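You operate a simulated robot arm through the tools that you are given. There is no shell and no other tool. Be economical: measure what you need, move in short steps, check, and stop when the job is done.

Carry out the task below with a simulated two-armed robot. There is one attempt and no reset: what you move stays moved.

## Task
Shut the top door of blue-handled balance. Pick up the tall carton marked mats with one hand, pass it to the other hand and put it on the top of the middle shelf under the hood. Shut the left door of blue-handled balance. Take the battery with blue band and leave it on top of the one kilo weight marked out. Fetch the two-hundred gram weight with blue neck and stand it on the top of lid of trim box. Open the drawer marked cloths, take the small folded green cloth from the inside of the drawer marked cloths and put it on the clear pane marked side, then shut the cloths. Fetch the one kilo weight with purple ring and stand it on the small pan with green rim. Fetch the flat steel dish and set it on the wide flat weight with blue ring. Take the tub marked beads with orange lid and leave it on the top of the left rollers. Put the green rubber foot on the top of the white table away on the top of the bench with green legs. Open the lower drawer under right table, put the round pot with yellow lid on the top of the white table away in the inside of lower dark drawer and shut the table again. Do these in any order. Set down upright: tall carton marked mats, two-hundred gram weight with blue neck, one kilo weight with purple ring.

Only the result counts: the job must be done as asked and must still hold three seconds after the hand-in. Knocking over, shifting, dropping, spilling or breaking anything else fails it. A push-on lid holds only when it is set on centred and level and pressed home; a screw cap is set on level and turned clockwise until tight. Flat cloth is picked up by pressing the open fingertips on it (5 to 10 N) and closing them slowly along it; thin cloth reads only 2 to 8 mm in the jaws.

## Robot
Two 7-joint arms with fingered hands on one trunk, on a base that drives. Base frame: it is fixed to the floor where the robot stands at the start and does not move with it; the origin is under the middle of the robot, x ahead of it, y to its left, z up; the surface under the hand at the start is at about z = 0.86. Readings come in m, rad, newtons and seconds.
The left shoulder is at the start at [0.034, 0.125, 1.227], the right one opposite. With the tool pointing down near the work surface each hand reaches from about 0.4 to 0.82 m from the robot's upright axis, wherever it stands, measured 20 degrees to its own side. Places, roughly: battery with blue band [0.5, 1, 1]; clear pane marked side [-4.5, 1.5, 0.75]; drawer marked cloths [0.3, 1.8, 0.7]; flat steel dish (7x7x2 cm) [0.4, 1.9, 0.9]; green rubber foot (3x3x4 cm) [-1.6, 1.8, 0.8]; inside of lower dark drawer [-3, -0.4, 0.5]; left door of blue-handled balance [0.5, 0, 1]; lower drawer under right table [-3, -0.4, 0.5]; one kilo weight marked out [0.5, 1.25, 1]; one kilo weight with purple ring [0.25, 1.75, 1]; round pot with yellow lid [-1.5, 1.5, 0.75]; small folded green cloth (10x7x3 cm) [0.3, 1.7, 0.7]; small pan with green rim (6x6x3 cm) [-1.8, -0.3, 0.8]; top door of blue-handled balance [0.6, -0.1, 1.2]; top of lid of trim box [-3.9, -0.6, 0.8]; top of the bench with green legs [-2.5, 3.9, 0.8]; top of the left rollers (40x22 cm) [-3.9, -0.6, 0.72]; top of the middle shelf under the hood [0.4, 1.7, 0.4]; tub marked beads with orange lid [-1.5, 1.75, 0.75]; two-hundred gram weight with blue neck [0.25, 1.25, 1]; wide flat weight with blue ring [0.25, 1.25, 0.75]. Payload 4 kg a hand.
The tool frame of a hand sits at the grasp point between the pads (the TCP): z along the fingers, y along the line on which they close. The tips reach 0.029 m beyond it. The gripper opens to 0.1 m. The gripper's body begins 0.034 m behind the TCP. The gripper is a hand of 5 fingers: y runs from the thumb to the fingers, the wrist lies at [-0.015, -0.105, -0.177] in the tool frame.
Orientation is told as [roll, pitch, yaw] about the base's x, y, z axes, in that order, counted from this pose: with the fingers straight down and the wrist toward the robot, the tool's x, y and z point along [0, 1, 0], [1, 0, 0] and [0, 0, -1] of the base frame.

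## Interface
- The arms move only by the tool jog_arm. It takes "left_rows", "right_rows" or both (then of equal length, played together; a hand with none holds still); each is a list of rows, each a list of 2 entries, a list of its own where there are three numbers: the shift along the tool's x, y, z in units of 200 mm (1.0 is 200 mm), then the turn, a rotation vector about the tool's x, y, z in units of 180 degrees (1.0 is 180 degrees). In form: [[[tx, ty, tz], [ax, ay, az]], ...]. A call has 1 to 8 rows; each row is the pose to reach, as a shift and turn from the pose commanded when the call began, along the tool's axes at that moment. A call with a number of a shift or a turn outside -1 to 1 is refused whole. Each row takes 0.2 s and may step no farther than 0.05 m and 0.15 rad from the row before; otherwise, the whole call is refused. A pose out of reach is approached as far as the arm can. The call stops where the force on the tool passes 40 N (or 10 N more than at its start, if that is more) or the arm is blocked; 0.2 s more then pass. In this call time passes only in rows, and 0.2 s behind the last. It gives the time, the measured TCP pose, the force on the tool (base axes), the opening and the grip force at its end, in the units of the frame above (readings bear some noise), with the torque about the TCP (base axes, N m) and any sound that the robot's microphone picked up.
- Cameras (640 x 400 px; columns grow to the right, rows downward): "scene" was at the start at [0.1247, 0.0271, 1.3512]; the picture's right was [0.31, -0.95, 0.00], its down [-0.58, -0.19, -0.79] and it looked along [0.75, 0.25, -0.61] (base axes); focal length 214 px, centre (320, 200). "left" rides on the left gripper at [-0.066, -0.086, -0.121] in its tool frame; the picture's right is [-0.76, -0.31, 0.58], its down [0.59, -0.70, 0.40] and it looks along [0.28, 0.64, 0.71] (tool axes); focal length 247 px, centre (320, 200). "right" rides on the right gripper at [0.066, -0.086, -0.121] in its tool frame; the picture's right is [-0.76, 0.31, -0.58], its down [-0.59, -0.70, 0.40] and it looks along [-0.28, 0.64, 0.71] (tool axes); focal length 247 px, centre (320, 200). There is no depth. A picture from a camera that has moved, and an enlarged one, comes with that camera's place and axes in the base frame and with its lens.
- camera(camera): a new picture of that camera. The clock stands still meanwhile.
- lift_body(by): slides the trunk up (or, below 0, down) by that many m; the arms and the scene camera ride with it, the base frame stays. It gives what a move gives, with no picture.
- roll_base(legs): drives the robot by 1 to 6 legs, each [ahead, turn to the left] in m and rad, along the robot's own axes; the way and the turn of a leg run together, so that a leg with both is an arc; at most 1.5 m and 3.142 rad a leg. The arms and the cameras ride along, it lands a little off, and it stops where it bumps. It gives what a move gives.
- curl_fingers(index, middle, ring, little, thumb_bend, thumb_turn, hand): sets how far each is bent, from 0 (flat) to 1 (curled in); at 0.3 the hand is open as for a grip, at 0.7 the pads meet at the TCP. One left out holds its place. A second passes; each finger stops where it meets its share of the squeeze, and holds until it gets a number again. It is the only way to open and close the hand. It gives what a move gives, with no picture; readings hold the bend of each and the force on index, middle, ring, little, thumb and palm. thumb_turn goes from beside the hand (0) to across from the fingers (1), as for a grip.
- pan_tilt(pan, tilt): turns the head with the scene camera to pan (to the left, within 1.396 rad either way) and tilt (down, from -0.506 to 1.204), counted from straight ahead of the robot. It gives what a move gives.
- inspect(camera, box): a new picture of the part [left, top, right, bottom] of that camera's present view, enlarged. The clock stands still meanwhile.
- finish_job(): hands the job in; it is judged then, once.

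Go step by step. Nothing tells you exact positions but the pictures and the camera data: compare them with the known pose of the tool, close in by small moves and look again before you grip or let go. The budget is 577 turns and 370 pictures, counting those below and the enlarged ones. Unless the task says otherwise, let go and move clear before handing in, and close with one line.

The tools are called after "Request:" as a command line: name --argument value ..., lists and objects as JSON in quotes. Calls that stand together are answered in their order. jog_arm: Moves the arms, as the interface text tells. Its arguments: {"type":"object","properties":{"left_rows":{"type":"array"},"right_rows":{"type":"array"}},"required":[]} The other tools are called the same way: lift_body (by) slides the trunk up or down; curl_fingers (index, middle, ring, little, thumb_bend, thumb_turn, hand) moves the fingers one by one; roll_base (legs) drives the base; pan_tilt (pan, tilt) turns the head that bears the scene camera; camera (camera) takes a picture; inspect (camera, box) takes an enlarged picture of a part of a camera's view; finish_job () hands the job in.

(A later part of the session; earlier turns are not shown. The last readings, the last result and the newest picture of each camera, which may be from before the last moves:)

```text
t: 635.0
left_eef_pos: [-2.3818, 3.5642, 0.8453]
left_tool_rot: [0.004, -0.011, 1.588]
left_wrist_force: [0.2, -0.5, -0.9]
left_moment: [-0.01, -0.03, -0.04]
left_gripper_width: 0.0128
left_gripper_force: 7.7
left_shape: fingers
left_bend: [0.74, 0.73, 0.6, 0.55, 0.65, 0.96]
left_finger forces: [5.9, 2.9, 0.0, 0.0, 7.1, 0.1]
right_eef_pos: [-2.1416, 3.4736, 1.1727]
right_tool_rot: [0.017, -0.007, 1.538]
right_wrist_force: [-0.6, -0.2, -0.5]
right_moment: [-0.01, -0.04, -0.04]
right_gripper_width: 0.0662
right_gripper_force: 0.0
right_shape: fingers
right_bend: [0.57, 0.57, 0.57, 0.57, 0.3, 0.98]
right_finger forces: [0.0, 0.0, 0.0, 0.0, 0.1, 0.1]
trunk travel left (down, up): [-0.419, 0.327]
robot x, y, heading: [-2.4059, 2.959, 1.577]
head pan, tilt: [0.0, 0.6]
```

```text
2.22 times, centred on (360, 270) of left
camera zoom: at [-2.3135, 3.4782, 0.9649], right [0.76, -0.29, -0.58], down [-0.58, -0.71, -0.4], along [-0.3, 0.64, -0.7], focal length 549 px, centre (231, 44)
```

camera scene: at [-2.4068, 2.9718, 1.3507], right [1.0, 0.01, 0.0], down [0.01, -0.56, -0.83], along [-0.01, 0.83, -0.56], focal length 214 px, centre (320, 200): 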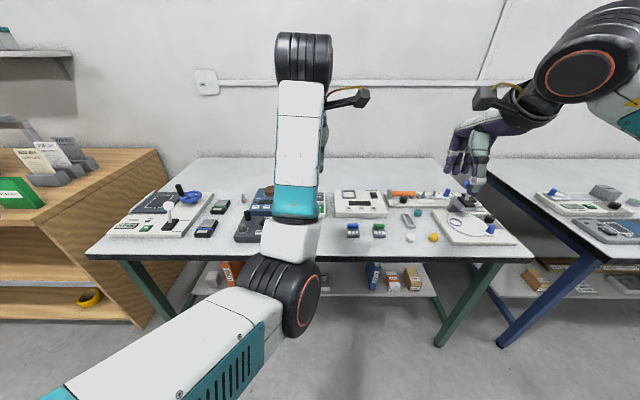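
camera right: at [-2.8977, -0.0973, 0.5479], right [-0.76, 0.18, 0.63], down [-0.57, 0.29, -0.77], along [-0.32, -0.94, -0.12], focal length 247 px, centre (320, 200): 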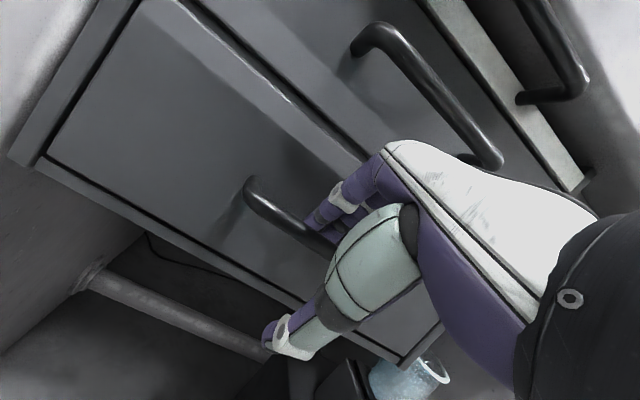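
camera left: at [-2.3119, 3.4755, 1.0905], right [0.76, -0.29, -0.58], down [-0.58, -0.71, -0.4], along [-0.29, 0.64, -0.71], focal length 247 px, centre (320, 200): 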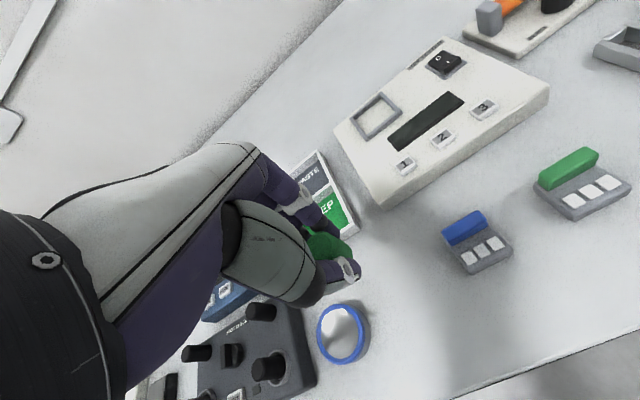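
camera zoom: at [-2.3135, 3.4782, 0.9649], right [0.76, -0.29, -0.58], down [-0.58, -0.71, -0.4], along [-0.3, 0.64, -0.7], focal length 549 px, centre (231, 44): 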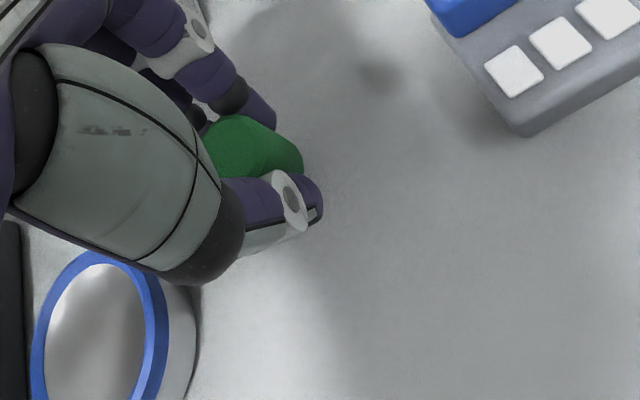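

Request:
jog_arm --left_rows '[[[0, 0, 0.035], [0, 0, 0]], [[0, 0, 0.07], [0, 0, 0]]]'

Request:
jog_arm --left_rows '[[[0, 0, 0.025], [0, 0, 0]], [[0, 0, 0.05], [0, 0, 0]]]'

Request:
inspect --camera "left" --box '[240, 180, 480, 360]'

```text
t: 635.6
left_eef_pos: [-2.3819, 3.565, 0.8356]
left_tool_rot: [0.004, -0.02, 1.589]
left_wrist_force: [-1.2, 1.7, 10.1]
left_moment: [-0.05, 0.0, 0.0]
left_gripper_width: 0.0125
left_gripper_force: 11.2
left_shape: fingers
left_bend: [0.74, 0.73, 0.6, 0.55, 0.66, 0.97]
left_finger forces: [8.6, 5.0, 0.0, 0.0, 7.7, 0.0]
right_eef_pos: [-2.1416, 3.4726, 1.1753]
right_tool_rot: [0.017, -0.009, 1.54]
right_wrist_force: [0.2, -0.4, 0.1]
right_moment: [0.01, -0.01, 0.01]
right_gripper_width: 0.0663
right_gripper_force: 0.0
right_shape: fingers
right_bend: [0.57, 0.57, 0.57, 0.57, 0.3, 0.98]
right_finger forces: [0.0, 0.1, 0.0, 0.0, 0.1, 0.0]
trunk travel left (down, up): [-0.419, 0.327]
robot x, y, heading: [-2.4083, 2.9603, 1.578]
head pan, tilt: [0.0, 0.6]
```

```text
t: 636.2
left_eef_pos: [-2.3818, 3.57, 0.833]
left_tool_rot: [0.005, -0.038, 1.588]
left_wrist_force: [0.5, -6.0, 18.2]
left_moment: [-0.55, -0.14, -0.03]
left_gripper_width: 0.0127
left_gripper_force: 15.3
left_shape: fingers
left_bend: [0.74, 0.73, 0.6, 0.55, 0.67, 0.96]
left_finger forces: [6.0, 4.0, 0.1, 0.0, 21.3, 0.1]
right_eef_pos: [-2.1404, 3.4714, 1.1742]
right_tool_rot: [0.017, -0.01, 1.541]
right_wrist_force: [0.1, -0.4, 0.1]
right_moment: [-0.05, -0.01, 0.05]
right_gripper_width: 0.0663
right_gripper_force: 0.0
right_shape: fingers
right_bend: [0.57, 0.57, 0.57, 0.57, 0.3, 0.98]
right_finger forces: [0.0, 0.1, 0.1, 0.0, 0.0, 0.0]
trunk travel left (down, up): [-0.419, 0.327]
robot x, y, heading: [-2.4055, 2.9607, 1.578]
head pan, tilt: [0.0, 0.6]
stopped in row 2 (left hand): the force on the tool passed its limit at 42 N (the readings are from after the stop); the commanded pose is now the measured one
```

```text
2.22 times, centred on (360, 270) of left
camera zoom: at [-2.314, 3.4803, 0.9498], right [0.76, -0.27, -0.59], down [-0.58, -0.7, -0.42], along [-0.3, 0.66, -0.69], focal length 549 px, centre (231, 44)
```

zoom: 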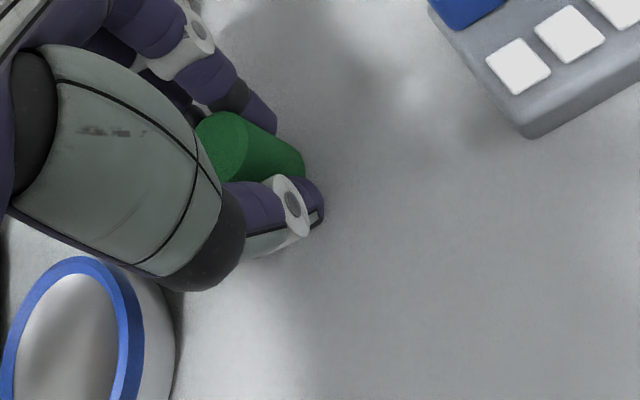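

Foot is on the bench. Easing up 2 mm, releasing and withdrawing upward.

Request:
jog_arm --left_rows '[[[0, 0, -0.015], [0, 0, 0]]]'

Request:
curl_fingers --hand "left" --index 0.64 --middle 0.64 --thumb_bend 0.6

Request:
curl_fingers --hand "left" --index 0.52 --middle 0.52 --ring 0.52 --little 0.52 --thumb_bend 0.48

Request:
jog_arm --left_rows '[[[0, 0, -0.15], [0, 0, 0]], [[0, 0, -0.35], [0, 0, 0]], [[0, 0, -0.55], [0, 0, 0]], [[0, 0, -0.75], [0, 0, 0]], [[0, 0, -0.95], [0, 0, 0]]]'

Request:
camera --camera "left"

```text
t: 636.6
left_eef_pos: [-2.3831, 3.5687, 0.8339]
left_tool_rot: [0.008, -0.03, 1.589]
left_wrist_force: [3.5, -1.7, 11.7]
left_moment: [-0.28, -0.17, 0.0]
left_gripper_width: 0.0128
left_gripper_force: 11.9
left_shape: fingers
left_bend: [0.74, 0.73, 0.6, 0.55, 0.67, 0.96]
left_finger forces: [7.4, 3.2, 0.1, 0.0, 13.4, 0.1]
right_eef_pos: [-2.1412, 3.4715, 1.1738]
right_tool_rot: [0.017, -0.008, 1.539]
right_wrist_force: [0.3, -0.2, -0.6]
right_moment: [0.0, -0.01, 0.0]
right_gripper_width: 0.0664
right_gripper_force: 0.0
right_shape: fingers
right_bend: [0.57, 0.57, 0.57, 0.57, 0.3, 0.98]
right_finger forces: [0.1, 0.0, 0.0, 0.0, 0.0, 0.0]
trunk travel left (down, up): [-0.419, 0.327]
robot x, y, heading: [-2.4053, 2.9593, 1.582]
head pan, tilt: [0.0, 0.6]
```

```text
t: 637.6
left_eef_pos: [-2.3828, 3.5702, 0.8332]
left_tool_rot: [0.007, -0.031, 1.588]
left_wrist_force: [2.6, -1.2, 10.6]
left_moment: [-0.29, -0.14, 0.07]
left_gripper_width: 0.02
left_gripper_force: 5.1
left_shape: fingers
left_bend: [0.64, 0.64, 0.6, 0.55, 0.59, 0.96]
left_finger forces: [0.0, 0.0, 0.1, 0.1, 10.9, 0.0]
right_eef_pos: [-2.1392, 3.4721, 1.1732]
right_tool_rot: [0.018, -0.007, 1.538]
right_wrist_force: [0.6, 0.3, 0.0]
right_moment: [0.01, 0.01, 0.03]
right_gripper_width: 0.0661
right_gripper_force: 0.1
right_shape: fingers
right_bend: [0.57, 0.57, 0.57, 0.57, 0.3, 0.98]
right_finger forces: [0.0, 0.0, 0.0, 0.0, 0.1, 0.0]
trunk travel left (down, up): [-0.419, 0.327]
robot x, y, heading: [-2.4068, 2.9628, 1.578]
head pan, tilt: [0.0, 0.6]
```

```text
t: 638.6
left_eef_pos: [-2.3831, 3.5701, 0.8331]
left_tool_rot: [0.007, -0.031, 1.589]
left_wrist_force: [-0.1, 3.6, 13.1]
left_moment: [-0.2, -0.15, 0.05]
left_gripper_width: 0.0393
left_gripper_force: 6.4
left_shape: fingers
left_bend: [0.52, 0.52, 0.52, 0.52, 0.54, 0.97]
left_finger forces: [0.1, 0.0, 0.0, 0.0, 12.2, 0.0]
right_eef_pos: [-2.1403, 3.4725, 1.1736]
right_tool_rot: [0.018, -0.009, 1.539]
right_wrist_force: [0.0, -1.0, -0.1]
right_moment: [-0.02, 0.01, 0.03]
right_gripper_width: 0.0662
right_gripper_force: 0.1
right_shape: fingers
right_bend: [0.57, 0.57, 0.57, 0.57, 0.3, 0.98]
right_finger forces: [0.0, 0.0, 0.0, 0.0, 0.0, 0.0]
trunk travel left (down, up): [-0.419, 0.327]
robot x, y, heading: [-2.4044, 2.9597, 1.58]
head pan, tilt: [0.0, 0.6]
```

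```text
t: 639.8
left_eef_pos: [-2.3798, 3.5636, 1.0227]
left_tool_rot: [0.002, -0.028, 1.588]
left_wrist_force: [-0.2, 0.1, 0.8]
left_moment: [0.0, -0.01, 0.01]
left_gripper_width: 0.0494
left_gripper_force: 0.0
left_shape: fingers
left_bend: [0.52, 0.52, 0.52, 0.52, 0.48, 0.98]
left_finger forces: [0.1, 0.1, 0.1, 0.0, 0.0, 0.1]
right_eef_pos: [-2.1414, 3.4726, 1.1732]
right_tool_rot: [0.017, -0.007, 1.539]
right_wrist_force: [0.4, -0.9, 0.1]
right_moment: [0.0, 0.02, 0.0]
right_gripper_width: 0.0665
right_gripper_force: 0.1
right_shape: fingers
right_bend: [0.57, 0.57, 0.57, 0.57, 0.3, 0.98]
right_finger forces: [0.0, 0.0, 0.1, 0.0, 0.0, 0.0]
trunk travel left (down, up): [-0.419, 0.327]
robot x, y, heading: [-2.4058, 2.9622, 1.578]
head pan, tilt: [0.0, 0.6]
```

```text
63 pictures are left
camera left: at [-2.3125, 3.4748, 1.1406], right [0.76, -0.28, -0.59], down [-0.58, -0.7, -0.42], along [-0.3, 0.66, -0.69], focal length 247 px, centre (320, 200)
```

left: 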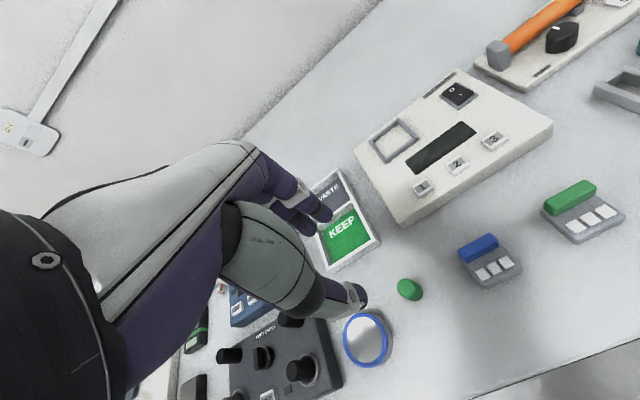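

The green foot stands on the bench. Last item: the 1 kg weight with purple ring. Driving back to the hood bench.

Request:
jog_arm --left_rows '[[[0, -0.1, -0.2], [0, 0, 0]], [[0, -0.2, -0.4], [0, 0, 0]], [[0, -0.3, -0.6], [0, 0, 0]]]'

Request:
roll_base --legs '[[-0.12, 0], [0, -1.578], [1.5, 0], [0.5, 0], [0, -1.571]]'

Request:
roll_base --legs '[[1.19, 0], [0, 1.571]]'

Request:
pan_tilt --pan 0.25 --tilt 0.65

Request:
camera --camera "scene"

```text
t: 640.6
left_eef_pos: [-2.3772, 3.5156, 1.1274]
left_tool_rot: [0.004, -0.03, 1.585]
left_wrist_force: [-0.1, 0.4, -0.2]
left_moment: [-0.01, -0.01, -0.01]
left_gripper_width: 0.0495
left_gripper_force: 0.0
left_shape: fingers
left_bend: [0.52, 0.52, 0.52, 0.52, 0.48, 0.98]
left_finger forces: [0.1, 0.0, 0.0, 0.0, 0.0, 0.0]
left hand out of reach, approached as far as the arm can: row 3
right_eef_pos: [-2.1405, 3.4738, 1.1728]
right_tool_rot: [0.018, -0.005, 1.54]
right_wrist_force: [0.5, 0.3, 0.0]
right_moment: [-0.04, -0.04, -0.01]
right_gripper_width: 0.0663
right_gripper_force: 0.1
right_shape: fingers
right_bend: [0.57, 0.57, 0.57, 0.57, 0.3, 0.98]
right_finger forces: [0.0, 0.1, 0.0, 0.1, 0.0, 0.0]
trunk travel left (down, up): [-0.419, 0.327]
robot x, y, heading: [-2.408, 2.9596, 1.576]
head pan, tilt: [0.0, 0.6]
```

```text
t: 659.3
left_eef_pos: [-0.4473, 2.2914, 1.1273]
left_tool_rot: [0.002, -0.032, -1.573]
left_wrist_force: [-0.2, 0.1, -0.1]
left_moment: [0.02, 0.01, 0.01]
left_gripper_width: 0.0497
left_gripper_force: 0.1
left_shape: fingers
left_bend: [0.52, 0.52, 0.52, 0.52, 0.48, 0.98]
left_finger forces: [0.0, 0.0, 0.1, 0.1, 0.0, 0.0]
right_eef_pos: [-0.6836, 2.3388, 1.1724]
right_tool_rot: [0.018, -0.007, -1.621]
right_wrist_force: [0.4, -0.1, 0.6]
right_moment: [-0.01, 0.0, 0.01]
right_gripper_width: 0.0663
right_gripper_force: 0.1
right_shape: fingers
right_bend: [0.57, 0.57, 0.57, 0.57, 0.3, 0.98]
right_finger forces: [0.0, 0.0, 0.0, 0.0, 0.1, 0.1]
trunk travel left (down, up): [-0.419, 0.327]
robot x, y, heading: [-0.4048, 2.8456, -1.576]
head pan, tilt: [0.0, 0.6]
```

```text
t: 669.3
left_eef_pos: [0.1338, 1.6247, 1.1265]
left_tool_rot: [0.003, -0.03, 0.002]
left_wrist_force: [0.2, 0.3, 0.5]
left_moment: [0.01, 0.0, 0.0]
left_gripper_width: 0.0497
left_gripper_force: 0.0
left_shape: fingers
left_bend: [0.52, 0.52, 0.52, 0.52, 0.48, 0.98]
left_finger forces: [0.1, 0.0, 0.0, 0.0, 0.1, 0.1]
right_eef_pos: [0.0863, 1.3898, 1.1722]
right_tool_rot: [0.018, -0.009, -0.046]
right_wrist_force: [-0.6, 0.5, -0.4]
right_moment: [-0.01, -0.03, -0.01]
right_gripper_width: 0.0663
right_gripper_force: 0.0
right_shape: fingers
right_bend: [0.57, 0.57, 0.57, 0.57, 0.3, 0.98]
right_finger forces: [0.0, 0.1, 0.0, 0.0, 0.0, 0.0]
trunk travel left (down, up): [-0.419, 0.327]
robot x, y, heading: [-0.4219, 1.6639, -0.005]
head pan, tilt: [0.0, 0.6]
```

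```text
t: 670.0
left_eef_pos: [0.133, 1.6247, 1.1268]
left_tool_rot: [0.003, -0.031, 0.002]
left_wrist_force: [-0.1, -1.2, -0.8]
left_moment: [0.02, -0.02, 0.0]
left_gripper_width: 0.0495
left_gripper_force: 0.2
left_shape: fingers
left_bend: [0.52, 0.52, 0.52, 0.52, 0.48, 0.98]
left_finger forces: [0.0, 0.0, 0.0, 0.0, 0.1, 0.0]
right_eef_pos: [0.0864, 1.3883, 1.173]
right_tool_rot: [0.016, -0.008, -0.047]
right_wrist_force: [-0.2, 0.2, 0.7]
right_moment: [-0.01, 0.01, -0.01]
right_gripper_width: 0.066
right_gripper_force: 0.1
right_shape: fingers
right_bend: [0.57, 0.57, 0.57, 0.57, 0.3, 0.98]
right_finger forces: [0.1, 0.0, 0.0, 0.0, 0.1, 0.0]
trunk travel left (down, up): [-0.419, 0.327]
robot x, y, heading: [-0.4248, 1.6636, -0.007]
head pan, tilt: [0.25, 0.649]
```

```text
62 pictures are left
camera scene: at [-0.2943, 1.6826, 1.3463], right [0.24, -0.97, 0.0], down [-0.59, -0.15, -0.8], along [0.77, 0.19, -0.6], focal length 214 px, centre (320, 200)
```

scene: 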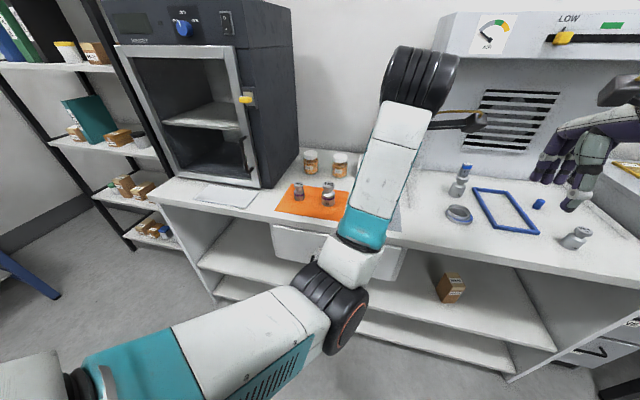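

Everything on the bench is in order. Moving in for the 1 kg weight with the left hand.

Request:
roll_base --legs '[[0.25, 0]]'

Request:
curl_fingers --hand "left" --index 0.4 --middle 0.4 --ring 0.4 --little 0.4 --thumb_bend 0.4

Request:
jog_arm --left_rows '[[[0.2, -0.1, 0], [0, 0, 0]], [[0.4, -0.2, 0], [0, 0, 0]], [[0.6, -0.32, 0.05], [0, 0, 0]], [[0.75, -0.42, 0.15], [0, 0, 0]]]'

Request:
camera --camera "left"

Request:
inspect --camera "scene" --box '[180, 170, 380, 320]'

```text
t: 671.9
left_eef_pos: [0.3838, 1.6263, 1.1272]
left_tool_rot: [0.002, -0.03, 0.005]
left_wrist_force: [-0.1, -0.2, -1.3]
left_moment: [-0.01, 0.01, 0.02]
left_gripper_width: 0.0499
left_gripper_force: 0.0
left_shape: fingers
left_bend: [0.52, 0.52, 0.52, 0.52, 0.48, 0.98]
left_finger forces: [0.0, 0.1, 0.0, 0.0, 0.0, 0.0]
right_eef_pos: [0.3375, 1.3903, 1.1728]
right_tool_rot: [0.016, -0.006, -0.043]
right_wrist_force: [0.5, 0.5, 0.8]
right_moment: [0.0, 0.0, -0.03]
right_gripper_width: 0.0664
right_gripper_force: 0.1
right_shape: fingers
right_bend: [0.57, 0.57, 0.57, 0.57, 0.3, 0.98]
right_finger forces: [0.1, 0.0, 0.0, 0.0, 0.0, 0.1]
trunk travel left (down, up): [-0.419, 0.327]
robot x, y, heading: [-0.1707, 1.6578, -0.002]
head pan, tilt: [0.25, 0.649]
```

```text
t: 672.9
left_eef_pos: [0.3815, 1.6264, 1.1275]
left_tool_rot: [0.005, -0.031, 0.004]
left_wrist_force: [0.1, 0.1, 0.3]
left_moment: [-0.02, 0.0, 0.03]
left_gripper_width: 0.0746
left_gripper_force: 0.1
left_shape: fingers
left_bend: [0.4, 0.4, 0.4, 0.4, 0.4, 0.98]
left_finger forces: [0.0, 0.0, 0.0, 0.0, 0.0, 0.0]
right_eef_pos: [0.3371, 1.3886, 1.1718]
right_tool_rot: [0.018, -0.007, -0.043]
right_wrist_force: [0.0, -0.1, 0.3]
right_moment: [0.01, -0.02, 0.01]
right_gripper_width: 0.0663
right_gripper_force: 0.0
right_shape: fingers
right_bend: [0.57, 0.57, 0.57, 0.57, 0.3, 0.98]
right_finger forces: [0.1, 0.0, 0.1, 0.0, 0.0, 0.0]
trunk travel left (down, up): [-0.419, 0.327]
robot x, y, heading: [-0.1771, 1.6619, -0.001]
head pan, tilt: [0.25, 0.649]
```

```text
t: 673.9
left_eef_pos: [0.3224, 1.78, 1.0672]
left_tool_rot: [0.009, -0.045, 0.013]
left_wrist_force: [0.0, 0.1, 0.2]
left_moment: [-0.03, 0.02, 0.01]
left_gripper_width: 0.0743
left_gripper_force: 0.1
left_shape: fingers
left_bend: [0.4, 0.4, 0.4, 0.4, 0.4, 0.98]
left_finger forces: [0.1, 0.0, 0.0, 0.0, 0.0, 0.0]
left hand out of reach, approached as far as the arm can: row 1, 2, 3, 4
right_eef_pos: [0.337, 1.3892, 1.1734]
right_tool_rot: [0.018, -0.009, -0.043]
right_wrist_force: [0.5, 0.0, -0.1]
right_moment: [0.02, 0.02, -0.02]
right_gripper_width: 0.0664
right_gripper_force: 0.0
right_shape: fingers
right_bend: [0.57, 0.57, 0.57, 0.57, 0.3, 0.98]
right_finger forces: [0.1, 0.1, 0.1, 0.0, 0.0, 0.0]
trunk travel left (down, up): [-0.419, 0.327]
robot x, y, heading: [-0.171, 1.6609, -0.004]
head pan, tilt: [0.25, 0.649]
```

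```text
61 pictures are left
camera left: at [0.2324, 1.7117, 1.1826], right [-0.27, -0.75, -0.6], down [-0.69, 0.58, -0.42], along [0.67, 0.3, -0.68], focal length 247 px, centre (320, 200)
```

left: 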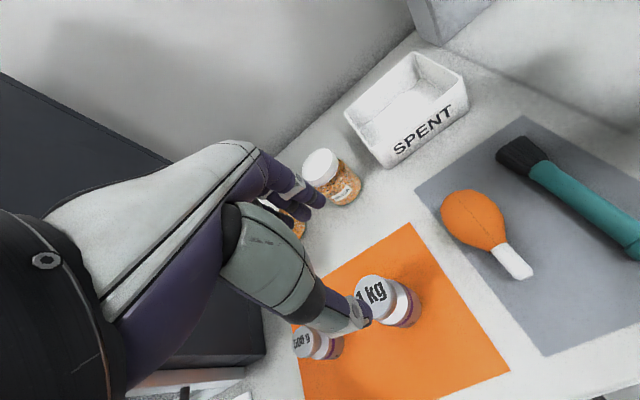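

```text
2.67 times, centred on (280, 245) of scene
camera zoom: at [-0.0447, 1.6826, 1.3464], right [0.24, -0.97, 0.0], down [-0.59, -0.15, -0.8], along [0.77, 0.19, -0.6], focal length 572 px, centre (427, 80)
```

zoom: 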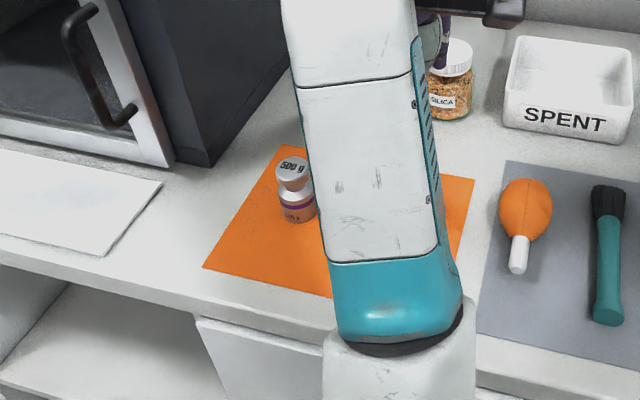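

Request:
roll_base --legs '[[-0.07, 0]]'

Request:
jog_arm --left_rows '[[[0.05, 0.15, 0], [0.007, 0, 0]], [[0.1, 0.3, 0.02], [0.014, 0, 0]], [[0.11, 0.33, 0.15], [0.014, 0, 0]], [[0.11, 0.33, 0.3], [0.014, 0, 0]]]'

Request:
camera --camera "left"

```text
t: 674.9
left_eef_pos: [0.2501, 1.7786, 1.067]
left_tool_rot: [0.015, -0.043, 0.01]
left_wrist_force: [-0.3, 0.7, 0.3]
left_moment: [0.0, -0.01, 0.02]
left_gripper_width: 0.0744
left_gripper_force: 0.0
left_shape: fingers
left_bend: [0.4, 0.4, 0.4, 0.4, 0.4, 0.98]
left_finger forces: [0.0, 0.0, 0.0, 0.1, 0.0, 0.0]
right_eef_pos: [0.2646, 1.3899, 1.173]
right_tool_rot: [0.017, -0.008, -0.045]
right_wrist_force: [-0.5, 0.1, 0.7]
right_moment: [0.03, -0.03, 0.02]
right_gripper_width: 0.0662
right_gripper_force: 0.0
right_shape: fingers
right_bend: [0.57, 0.57, 0.57, 0.57, 0.3, 0.98]
right_finger forces: [0.1, 0.0, 0.0, 0.0, 0.1, 0.0]
trunk travel left (down, up): [-0.419, 0.327]
robot x, y, heading: [-0.2427, 1.6595, -0.004]
head pan, tilt: [0.25, 0.649]
```

```text
t: 675.9
left_eef_pos: [0.3214, 1.8015, 1.0091]
left_tool_rot: [0.013, 0.002, 0.01]
left_wrist_force: [-0.1, -0.5, 0.1]
left_moment: [-0.02, -0.05, -0.02]
left_gripper_width: 0.0747
left_gripper_force: 0.1
left_shape: fingers
left_bend: [0.4, 0.4, 0.4, 0.4, 0.4, 0.98]
left_finger forces: [0.0, 0.0, 0.1, 0.0, 0.1, 0.0]
right_eef_pos: [0.2676, 1.3899, 1.173]
right_tool_rot: [0.018, -0.007, -0.044]
right_wrist_force: [0.7, -0.3, -0.5]
right_moment: [-0.01, 0.02, 0.0]
right_gripper_width: 0.066
right_gripper_force: 0.0
right_shape: fingers
right_bend: [0.57, 0.57, 0.57, 0.57, 0.3, 0.98]
right_finger forces: [0.0, 0.0, 0.0, 0.0, 0.1, 0.0]
trunk travel left (down, up): [-0.419, 0.327]
robot x, y, heading: [-0.2447, 1.6599, -0.004]
head pan, tilt: [0.25, 0.649]
```

```text
59 pictures are left
camera left: at [0.2362, 1.7338, 1.1282], right [-0.3, -0.75, -0.59], down [-0.71, 0.59, -0.39], along [0.64, 0.3, -0.71], focal length 247 px, centre (320, 200)
```

left: 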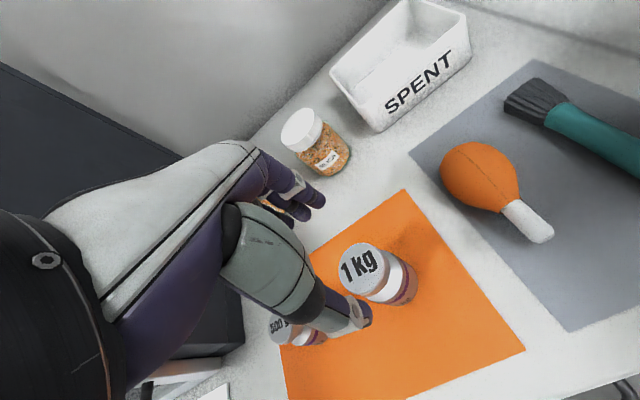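

Request:
jog_arm --left_rows '[[[-0.01, -0.025, 0.18], [0, 0, 0]], [[-0.01, -0.025, 0.36], [0, 0, 0]], [[-0.01, -0.025, 0.51], [0, 0, 0]]]'

Request:
curl_fingers --hand "left" --index 0.62 --middle 0.62 --ring 0.62 --little 0.5 --thumb_bend 0.6

Request:
inspect --camera "left" --box '[240, 180, 440, 340]'

```text
t: 676.7
left_eef_pos: [0.3152, 1.8013, 0.9081]
left_tool_rot: [0.012, 0.001, 0.011]
left_wrist_force: [-0.3, -0.1, -0.1]
left_moment: [0.0, 0.03, 0.01]
left_gripper_width: 0.0748
left_gripper_force: 0.0
left_shape: fingers
left_bend: [0.4, 0.4, 0.4, 0.4, 0.4, 0.98]
left_finger forces: [0.1, 0.0, 0.0, 0.0, 0.0, 0.1]
right_eef_pos: [0.2676, 1.3893, 1.1722]
right_tool_rot: [0.017, -0.008, -0.043]
right_wrist_force: [0.2, 0.2, -0.5]
right_moment: [0.0, -0.01, 0.01]
right_gripper_width: 0.0662
right_gripper_force: 0.1
right_shape: fingers
right_bend: [0.57, 0.57, 0.57, 0.57, 0.3, 0.98]
right_finger forces: [0.0, 0.0, 0.0, 0.1, 0.0, 0.0]
trunk travel left (down, up): [-0.419, 0.327]
robot x, y, heading: [-0.2434, 1.6614, -0.006]
head pan, tilt: [0.25, 0.649]
```

```text
t: 677.7
left_eef_pos: [0.3155, 1.8013, 0.9071]
left_tool_rot: [0.013, 0.004, 0.01]
left_wrist_force: [1.0, -0.4, 0.1]
left_moment: [-0.01, 0.1, 0.03]
left_gripper_width: 0.0412
left_gripper_force: 8.1
left_shape: fingers
left_bend: [0.57, 0.58, 0.62, 0.5, 0.55, 0.97]
left_finger forces: [5.4, 3.5, 0.1, 0.0, 6.7, 0.0]
right_eef_pos: [0.2673, 1.3889, 1.1731]
right_tool_rot: [0.018, -0.007, -0.044]
right_wrist_force: [1.0, 0.1, -0.5]
right_moment: [-0.03, -0.03, -0.02]
right_gripper_width: 0.0665
right_gripper_force: 0.0
right_shape: fingers
right_bend: [0.57, 0.57, 0.57, 0.57, 0.3, 0.98]
right_finger forces: [0.0, 0.0, 0.0, 0.0, 0.1, 0.1]
trunk travel left (down, up): [-0.419, 0.327]
robot x, y, heading: [-0.2413, 1.658, -0.0]
head pan, tilt: [0.25, 0.649]
```

```text
2.50 times, centred on (340, 260) of left
camera zoom: at [0.2311, 1.7332, 1.0271], right [-0.3, -0.75, -0.59], down [-0.71, 0.59, -0.39], along [0.64, 0.3, -0.71], focal length 617 px, centre (270, 50)
```

zoom: 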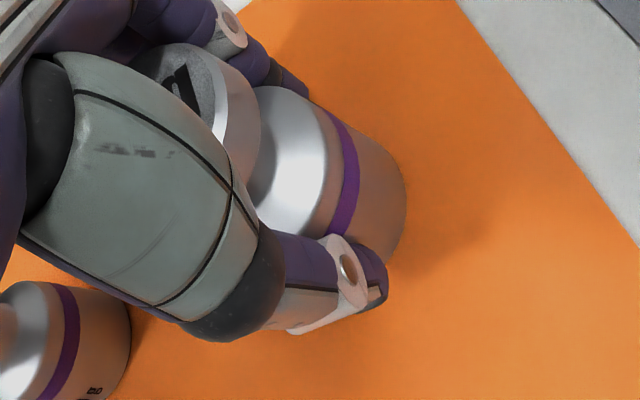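

Good grip on the body. Squeezing firmly and lifting a little to test.

Request:
curl_fingers --hand "left" --index 0.82 --middle 0.82 --ring 0.75 --thumb_bend 0.8

Request:
jog_arm --left_rows '[[[0, 0, -0.05], [0, 0, 0]], [[0, 0, -0.1], [0, 0, 0]], [[0, 0, -0.15], [0, 0, 0]]]'

Request:
inspect --camera "left" --box '[240, 180, 440, 340]'

```text
t: 678.7
left_eef_pos: [0.3155, 1.8004, 0.9072]
left_tool_rot: [0.015, 0.002, 0.01]
left_wrist_force: [2.3, 1.3, 0.5]
left_moment: [0.01, 0.11, -0.01]
left_gripper_width: 0.0396
left_gripper_force: 18.3
left_shape: fingers
left_bend: [0.59, 0.62, 0.73, 0.5, 0.57, 0.95]
left_finger forces: [8.9, 8.0, 3.2, 0.0, 16.8, 0.0]
right_eef_pos: [0.2672, 1.3896, 1.1732]
right_tool_rot: [0.017, -0.006, -0.044]
right_wrist_force: [0.1, -0.9, -0.8]
right_moment: [-0.03, -0.01, 0.01]
right_gripper_width: 0.0664
right_gripper_force: 0.1
right_shape: fingers
right_bend: [0.57, 0.57, 0.57, 0.57, 0.3, 0.98]
right_finger forces: [0.1, 0.1, 0.0, 0.0, 0.0, 0.1]
trunk travel left (down, up): [-0.419, 0.327]
robot x, y, heading: [-0.2404, 1.6604, -0.002]
head pan, tilt: [0.25, 0.649]
```

```text
t: 679.5
left_eef_pos: [0.3152, 1.8012, 0.9365]
left_tool_rot: [0.014, 0.004, 0.011]
left_wrist_force: [-1.1, -0.2, -9.8]
left_moment: [0.04, -0.06, 0.05]
left_gripper_width: 0.0401
left_gripper_force: 17.7
left_shape: fingers
left_bend: [0.59, 0.63, 0.74, 0.5, 0.57, 0.95]
left_finger forces: [8.6, 7.3, 2.8, 0.0, 17.5, 0.0]
right_eef_pos: [0.2669, 1.3886, 1.173]
right_tool_rot: [0.019, -0.007, -0.043]
right_wrist_force: [-0.8, 0.5, 0.4]
right_moment: [0.01, -0.03, 0.0]
right_gripper_width: 0.0663
right_gripper_force: 0.0
right_shape: fingers
right_bend: [0.57, 0.57, 0.57, 0.57, 0.3, 0.98]
right_finger forces: [0.0, 0.0, 0.0, 0.0, 0.0, 0.1]
trunk travel left (down, up): [-0.419, 0.327]
robot x, y, heading: [-0.2421, 1.6614, -0.003]
head pan, tilt: [0.25, 0.649]
```

```text
2.50 times, centred on (340, 260) of left
camera zoom: at [0.2315, 1.7329, 1.0562], right [-0.3, -0.75, -0.59], down [-0.71, 0.59, -0.39], along [0.64, 0.3, -0.71], focal length 617 px, centre (270, 50)
```

zoom: 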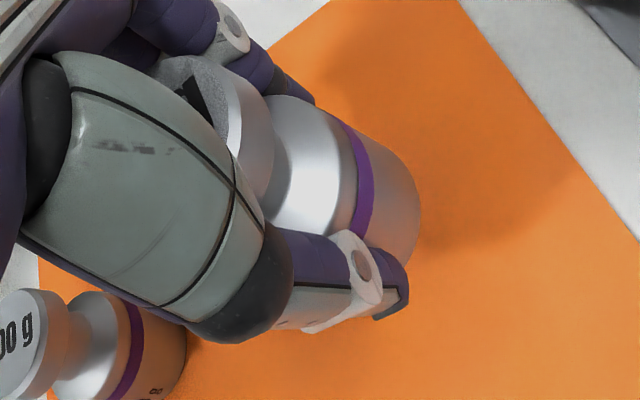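

The weight is lifted (≈10 N). To prevent slipping I'll squeeze harder, then raise and check.

Request:
curl_fingers --hand "left" --index 1.0 --middle 1.0 --ring 0.95 --thumb_bend 1.0

Request:
jog_arm --left_rows '[[[0, 0, -0.1], [0, 0, 0]], [[0, 0, -0.25], [0, 0, 0]], [[0, 0, -0.4], [0, 0, 0]], [[0, 0, -0.55], [0, 0, 0]]]'

Request:
inspect --camera "left" --box '[240, 180, 440, 340]'

```text
t: 680.5
left_eef_pos: [0.3163, 1.8011, 0.9363]
left_tool_rot: [0.014, 0.003, 0.012]
left_wrist_force: [0.6, 0.4, -10.1]
left_moment: [-0.01, -0.06, -0.03]
left_gripper_width: 0.0399
left_gripper_force: 18.4
left_shape: fingers
left_bend: [0.56, 0.64, 0.95, 0.5, 0.58, 0.94]
left_finger forces: [8.2, 10.0, 0.6, 0.0, 18.5, 0.0]
right_eef_pos: [0.2682, 1.3903, 1.1722]
right_tool_rot: [0.017, -0.006, -0.043]
right_wrist_force: [0.2, -0.3, -0.4]
right_moment: [0.0, 0.01, 0.0]
right_gripper_width: 0.0663
right_gripper_force: 0.1
right_shape: fingers
right_bend: [0.57, 0.57, 0.57, 0.57, 0.3, 0.98]
right_finger forces: [0.1, 0.0, 0.1, 0.0, 0.0, 0.0]
trunk travel left (down, up): [-0.419, 0.327]
robot x, y, heading: [-0.2381, 1.6605, -0.009]
head pan, tilt: [0.25, 0.649]
```

```text
t: 681.5
left_eef_pos: [0.316, 1.7984, 1.0468]
left_tool_rot: [0.013, 0.004, 0.011]
left_wrist_force: [-0.6, -0.4, -10.6]
left_moment: [-0.01, -0.06, 0.0]
left_gripper_width: 0.0395
left_gripper_force: 18.8
left_shape: fingers
left_bend: [0.56, 0.64, 0.95, 0.5, 0.58, 0.94]
left_finger forces: [8.1, 9.8, 0.7, 0.0, 18.3, 0.1]
right_eef_pos: [0.2674, 1.3886, 1.1723]
right_tool_rot: [0.016, -0.006, -0.042]
right_wrist_force: [-0.9, -0.5, -0.7]
right_moment: [0.01, 0.0, -0.03]
right_gripper_width: 0.0663
right_gripper_force: 0.1
right_shape: fingers
right_bend: [0.57, 0.57, 0.57, 0.57, 0.3, 0.98]
right_finger forces: [0.0, 0.0, 0.0, 0.0, 0.1, 0.0]
trunk travel left (down, up): [-0.419, 0.327]
robot x, y, heading: [-0.2421, 1.6593, -0.004]
head pan, tilt: [0.25, 0.649]
```

```text
2.50 times, centred on (340, 260) of left
camera zoom: at [0.2316, 1.7305, 1.1667], right [-0.3, -0.75, -0.59], down [-0.71, 0.59, -0.39], along [0.64, 0.3, -0.71], focal length 617 px, centre (270, 50)
```

zoom: 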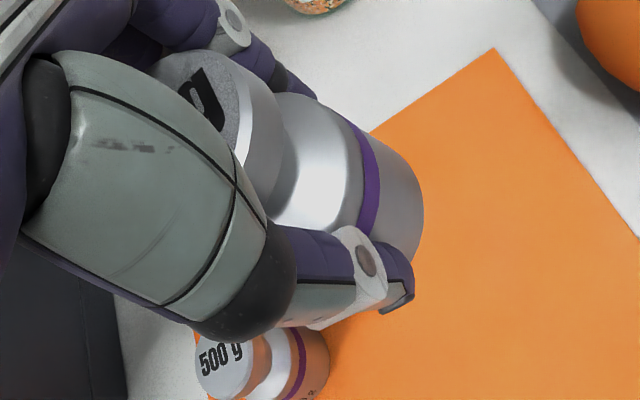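

Secure. Driving to the pan with the green rim.

Request:
roll_base --legs '[[-0.18, 0], [0, -1.571], [0.96, 0], [0, -1.571]]'

Request:
roll_base --legs '[[1.3, 0], [0, 1.571]]'

Request:
pan_tilt --pan 0.0 --tilt 0.6

Request:
camera --camera "scene"

```text
t: 695.5
left_eef_pos: [-0.9689, 0.5465, 1.0461]
left_tool_rot: [0.013, 0.005, -3.132]
left_wrist_force: [0.2, 0.8, -10.2]
left_moment: [-0.06, 0.11, -0.02]
left_gripper_width: 0.0388
left_gripper_force: 17.1
left_shape: fingers
left_bend: [0.56, 0.64, 0.95, 0.5, 0.58, 0.94]
left_finger forces: [7.3, 9.0, 0.7, 0.0, 16.3, 0.1]
right_eef_pos: [-0.9187, 0.9567, 1.1724]
right_tool_rot: [0.018, -0.008, 3.097]
right_wrist_force: [0.5, -0.6, 0.0]
right_moment: [-0.02, -0.02, 0.02]
right_gripper_width: 0.0667
right_gripper_force: 0.1
right_shape: fingers
right_bend: [0.57, 0.57, 0.57, 0.57, 0.3, 0.98]
right_finger forces: [0.0, 0.0, 0.0, 0.1, 0.1, 0.0]
trunk travel left (down, up): [-0.419, 0.327]
robot x, y, heading: [-0.4098, 0.6855, 3.137]
head pan, tilt: [0.25, 0.649]
```

```text
t: 706.0
left_eef_pos: [-1.5773, 0.1339, 1.0468]
left_tool_rot: [0.013, 0.003, -1.551]
left_wrist_force: [0.4, -0.4, -10.2]
left_moment: [-0.08, 0.03, 0.02]
left_gripper_width: 0.0381
left_gripper_force: 16.7
left_shape: fingers
left_bend: [0.56, 0.64, 0.95, 0.5, 0.58, 0.94]
left_finger forces: [7.4, 8.9, 0.9, 0.0, 16.0, 0.0]
right_eef_pos: [-1.9874, 0.1771, 1.1726]
right_tool_rot: [0.017, -0.006, -1.603]
right_wrist_force: [-1.4, 0.3, 0.2]
right_moment: [-0.01, -0.01, -0.03]
right_gripper_width: 0.0663
right_gripper_force: 0.1
right_shape: fingers
right_bend: [0.57, 0.57, 0.57, 0.57, 0.3, 0.98]
right_finger forces: [0.1, 0.0, 0.1, 0.0, 0.0, 0.1]
trunk travel left (down, up): [-0.419, 0.327]
robot x, y, heading: [-1.7209, 0.6879, -1.566]
head pan, tilt: [0.25, 0.649]
```

```text
t: 706.8
left_eef_pos: [-1.5784, 0.1333, 1.0456]
left_tool_rot: [0.013, 0.005, -1.552]
left_wrist_force: [-0.3, 0.4, -9.5]
left_moment: [-0.05, 0.0, -0.02]
left_gripper_width: 0.0381
left_gripper_force: 17.4
left_shape: fingers
left_bend: [0.56, 0.64, 0.95, 0.5, 0.58, 0.94]
left_finger forces: [7.5, 8.9, 0.9, 0.1, 16.0, 0.1]
right_eef_pos: [-1.9888, 0.1773, 1.1724]
right_tool_rot: [0.018, -0.006, -1.603]
right_wrist_force: [-0.1, -0.3, 0.6]
right_moment: [-0.02, 0.0, -0.01]
right_gripper_width: 0.0664
right_gripper_force: 0.0
right_shape: fingers
right_bend: [0.57, 0.57, 0.57, 0.57, 0.3, 0.98]
right_finger forces: [0.0, 0.1, 0.0, 0.1, 0.1, 0.0]
trunk travel left (down, up): [-0.419, 0.327]
robot x, y, heading: [-1.7225, 0.6891, -1.567]
head pan, tilt: [0.0, 0.6]
```

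```text
55 pictures are left
camera scene: at [-1.7208, 0.5563, 1.3505], right [-1.0, -0.01, 0.0], down [0.0, 0.57, -0.82], along [0.01, -0.82, -0.57], focal length 214 px, centre (320, 200)
```

scene: 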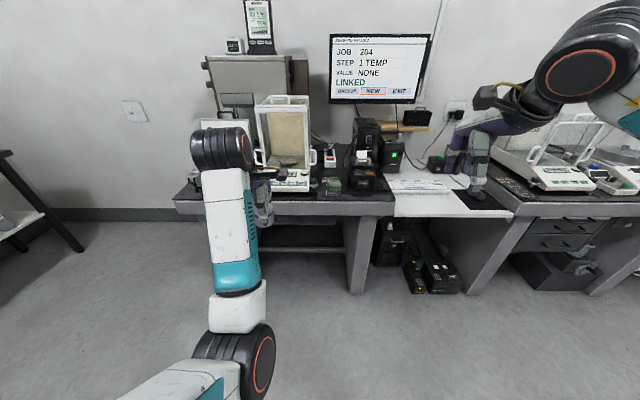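

Request:
inspect --camera "scene" --box '[180, 130, 420, 230]'

Request:
inspect --camera "scene" --box '[280, 140, 400, 210]'

```text
2.67 times, centred on (300, 180) of scene
camera zoom: at [-1.7208, 0.5563, 1.3505], right [-1.0, -0.01, 0.0], down [0.0, 0.57, -0.82], along [0.01, -0.82, -0.57], focal length 572 px, centre (373, 253)
```

zoom: 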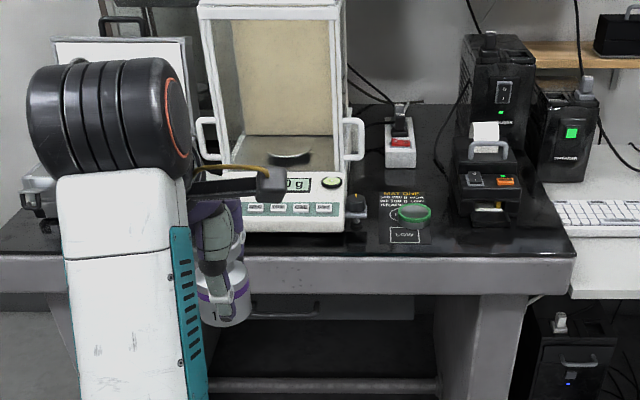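

```text
5.33 times, centred on (340, 175) of scene
camera zoom: at [-1.7208, 0.5563, 1.3505], right [-1.0, -0.01, 0.0], down [0.0, 0.57, -0.82], along [0.01, -0.82, -0.57], focal length 1144 px, centre (213, 333)
```

zoom: 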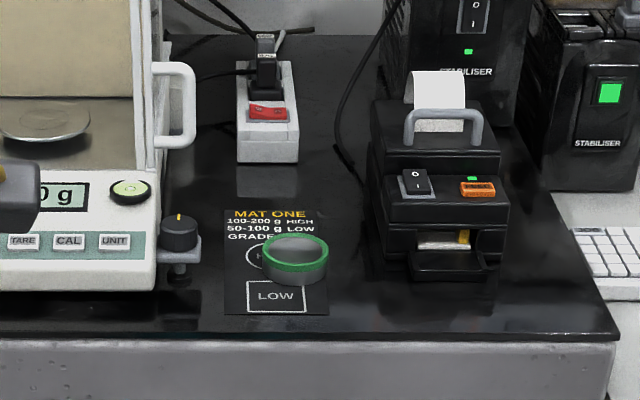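

The pan sits near [-1.784, -0.319]. Raising the weight, then shifting the robot right and forward.

Request:
jog_arm --left_rows '[[[0, -0.05, -0.15], [0, 0, 0]], [[0, -0.1, -0.3], [0, 0, 0]], [[0, -0.15, -0.45], [0, 0, 0]]]'

Request:
roll_base --legs '[[0, -0.4], [0.4, 0], [0, 0.4]]'

Request:
pan_tilt --pan 0.1 --tilt 0.75

Request:
camera --camera "scene"

Request:
camera --camera "left"

```text
t: 707.6
left_eef_pos: [-1.579, 0.1345, 1.1136]
left_tool_rot: [0.015, 0.001, -1.549]
left_wrist_force: [-0.5, 0.0, -9.8]
left_moment: [-0.1, -0.02, -0.02]
left_gripper_width: 0.0381
left_gripper_force: 17.5
left_shape: fingers
left_bend: [0.56, 0.64, 0.95, 0.5, 0.58, 0.94]
left_finger forces: [7.5, 9.2, 1.1, 0.0, 16.4, 0.1]
left hand out of reach, approached as far as the arm can: row 2, 3
right_eef_pos: [-1.9894, 0.1772, 1.1718]
right_tool_rot: [0.018, -0.007, -1.603]
right_wrist_force: [0.0, 0.2, 0.3]
right_moment: [0.0, -0.05, 0.03]
right_gripper_width: 0.0665
right_gripper_force: 0.0
right_shape: fingers
right_bend: [0.57, 0.57, 0.57, 0.57, 0.3, 0.98]
right_finger forces: [0.1, 0.0, 0.1, 0.1, 0.1, 0.1]
trunk travel left (down, up): [-0.419, 0.327]
robot x, y, heading: [-1.7218, 0.6852, -1.564]
head pan, tilt: [0.0, 0.6]
```

```text
t: 712.6
left_eef_pos: [-1.7358, -0.2384, 1.1137]
left_tool_rot: [0.014, 0.004, -1.556]
left_wrist_force: [-0.6, -0.1, -9.9]
left_moment: [-0.07, 0.0, -0.04]
left_gripper_width: 0.0379
left_gripper_force: 16.6
left_shape: fingers
left_bend: [0.56, 0.64, 0.95, 0.5, 0.58, 0.94]
left_finger forces: [7.5, 9.0, 1.0, 0.0, 15.7, 0.1]
right_eef_pos: [-2.1466, -0.1925, 1.1713]
right_tool_rot: [0.017, -0.006, -1.608]
right_wrist_force: [-0.3, 0.3, 0.2]
right_moment: [-0.02, 0.01, -0.01]
right_gripper_width: 0.0663
right_gripper_force: 0.1
right_shape: fingers
right_bend: [0.57, 0.57, 0.57, 0.57, 0.3, 0.98]
right_finger forces: [0.1, 0.0, 0.0, 0.0, 0.0, 0.0]
trunk travel left (down, up): [-0.419, 0.327]
robot x, y, heading: [-1.8751, 0.3207, -1.568]
head pan, tilt: [0.0, 0.6]
```

```text
t: 713.3
left_eef_pos: [-1.7364, -0.2371, 1.1141]
left_tool_rot: [0.012, 0.003, -1.555]
left_wrist_force: [0.0, -0.3, -9.6]
left_moment: [-0.06, 0.02, 0.04]
left_gripper_width: 0.0377
left_gripper_force: 16.0
left_shape: fingers
left_bend: [0.56, 0.64, 0.95, 0.5, 0.58, 0.94]
left_finger forces: [7.4, 9.0, 0.9, 0.1, 15.8, 0.1]
right_eef_pos: [-2.1467, -0.1925, 1.1721]
right_tool_rot: [0.017, -0.005, -1.611]
right_wrist_force: [0.2, -0.2, -0.5]
right_moment: [0.01, 0.03, 0.01]
right_gripper_width: 0.0663
right_gripper_force: 0.1
right_shape: fingers
right_bend: [0.57, 0.57, 0.57, 0.57, 0.3, 0.98]
right_finger forces: [0.0, 0.1, 0.0, 0.1, 0.1, 0.1]
trunk travel left (down, up): [-0.419, 0.327]
robot x, y, heading: [-1.8775, 0.3145, -1.567]
head pan, tilt: [0.099, 0.75]
```

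```text
52 pictures are left
camera scene: at [-1.8687, 0.1911, 1.3377], right [-0.99, -0.1, 0.0], down [-0.07, 0.68, -0.73], along [0.07, -0.73, -0.68], focal length 214 px, centre (320, 200)
```

scene: 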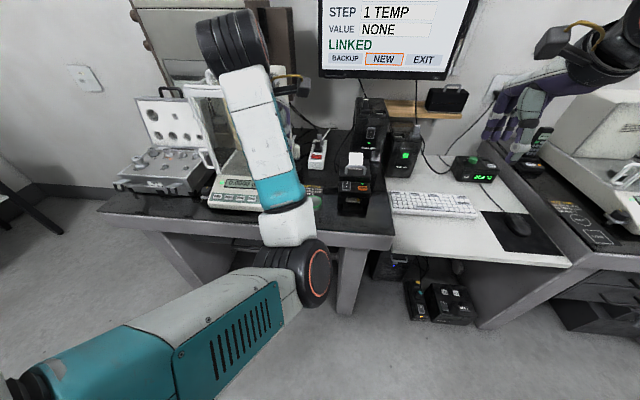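

```text
51 pictures are left
camera left: at [-1.8048, -0.1537, 1.2331], right [-0.75, 0.3, -0.59], down [0.58, 0.71, -0.39], along [0.3, -0.63, -0.71], focal length 247 px, centre (320, 200)
```

left: 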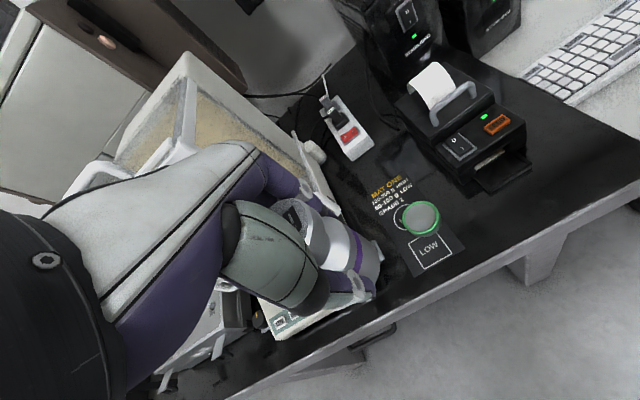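

Pan rim triangulated at about [-1.789, -0.352, 0.81]. Moving the weight over it.

Request:
jog_arm --left_rows '[[[-0.08, 0.15, 0.05], [0, 0, 0]], [[-0.16, 0.3, 0.1], [0, 0, 0]], [[-0.24, 0.45, 0.2], [0, 0, 0]], [[-0.272, 0.57, 0.35], [0, 0, 0]], [[-0.272, 0.57, 0.5], [0, 0, 0]]]'

Request:
camera --camera "left"

Request:
inspect --camera "scene" --box '[230, 130, 390, 250]'

```text
t: 714.5
left_eef_pos: [-1.7871, -0.3511, 1.014]
left_tool_rot: [0.015, 0.002, -1.555]
left_wrist_force: [1.0, -0.8, -10.0]
left_moment: [-0.08, 0.0, 0.01]
left_gripper_width: 0.0376
left_gripper_force: 17.6
left_shape: fingers
left_bend: [0.56, 0.64, 0.95, 0.5, 0.58, 0.94]
left_finger forces: [7.6, 9.6, 1.0, 0.0, 16.3, 0.0]
right_eef_pos: [-2.1463, -0.1924, 1.173]
right_tool_rot: [0.018, -0.007, -1.608]
right_wrist_force: [0.3, 0.1, -0.3]
right_moment: [0.02, 0.03, 0.02]
right_gripper_width: 0.0661
right_gripper_force: 0.0
right_shape: fingers
right_bend: [0.57, 0.57, 0.57, 0.57, 0.3, 0.98]
right_finger forces: [0.0, 0.0, 0.0, 0.1, 0.0, 0.0]
trunk travel left (down, up): [-0.419, 0.327]
robot x, y, heading: [-1.8745, 0.3109, -1.574]
head pan, tilt: [0.099, 0.75]
```

```text
50 pictures are left
camera left: at [-1.8556, -0.2675, 1.1322], right [-0.75, 0.3, -0.59], down [0.58, 0.71, -0.39], along [0.3, -0.63, -0.71], focal length 247 px, centre (320, 200)
```

left: 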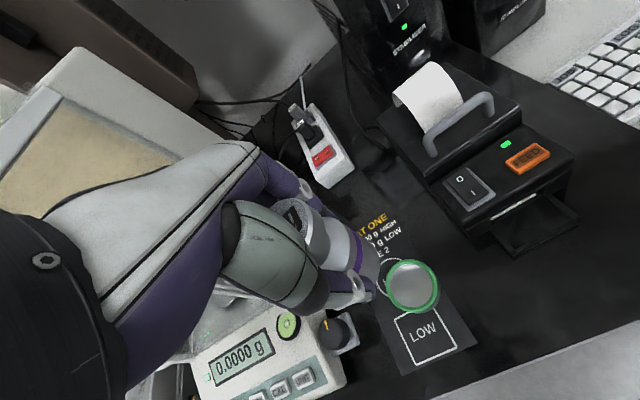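

```text
3.33 times, centred on (310, 190) of scene
camera zoom: at [-1.8686, 0.1907, 1.3375], right [-0.99, -0.1, 0.0], down [-0.07, 0.68, -0.73], along [0.07, -0.73, -0.68], focal length 715 px, centre (353, 233)
```

zoom: 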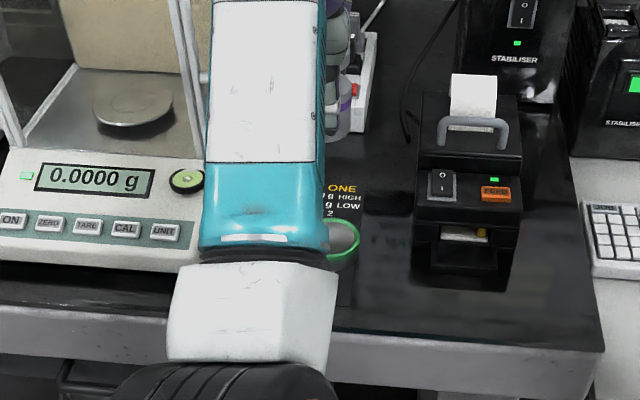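

Request:
inspect --camera "left" --box '[260, 180, 460, 330]'

```text
2.67 times, centred on (360, 255) of left
camera zoom: at [-1.8556, -0.2675, 1.1322], right [-0.75, 0.3, -0.59], down [0.58, 0.71, -0.39], along [0.3, -0.63, -0.71], focal length 659 px, centre (213, 53)
```

zoom: 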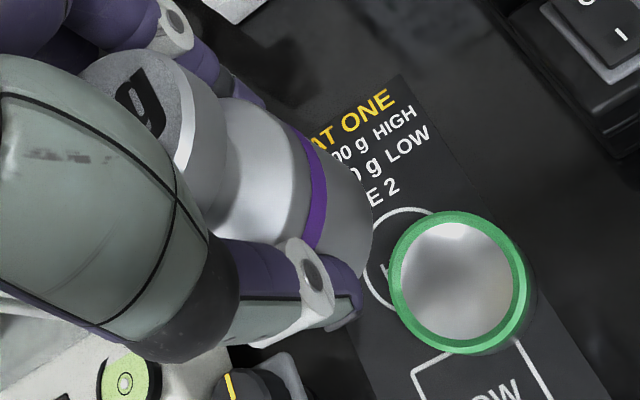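

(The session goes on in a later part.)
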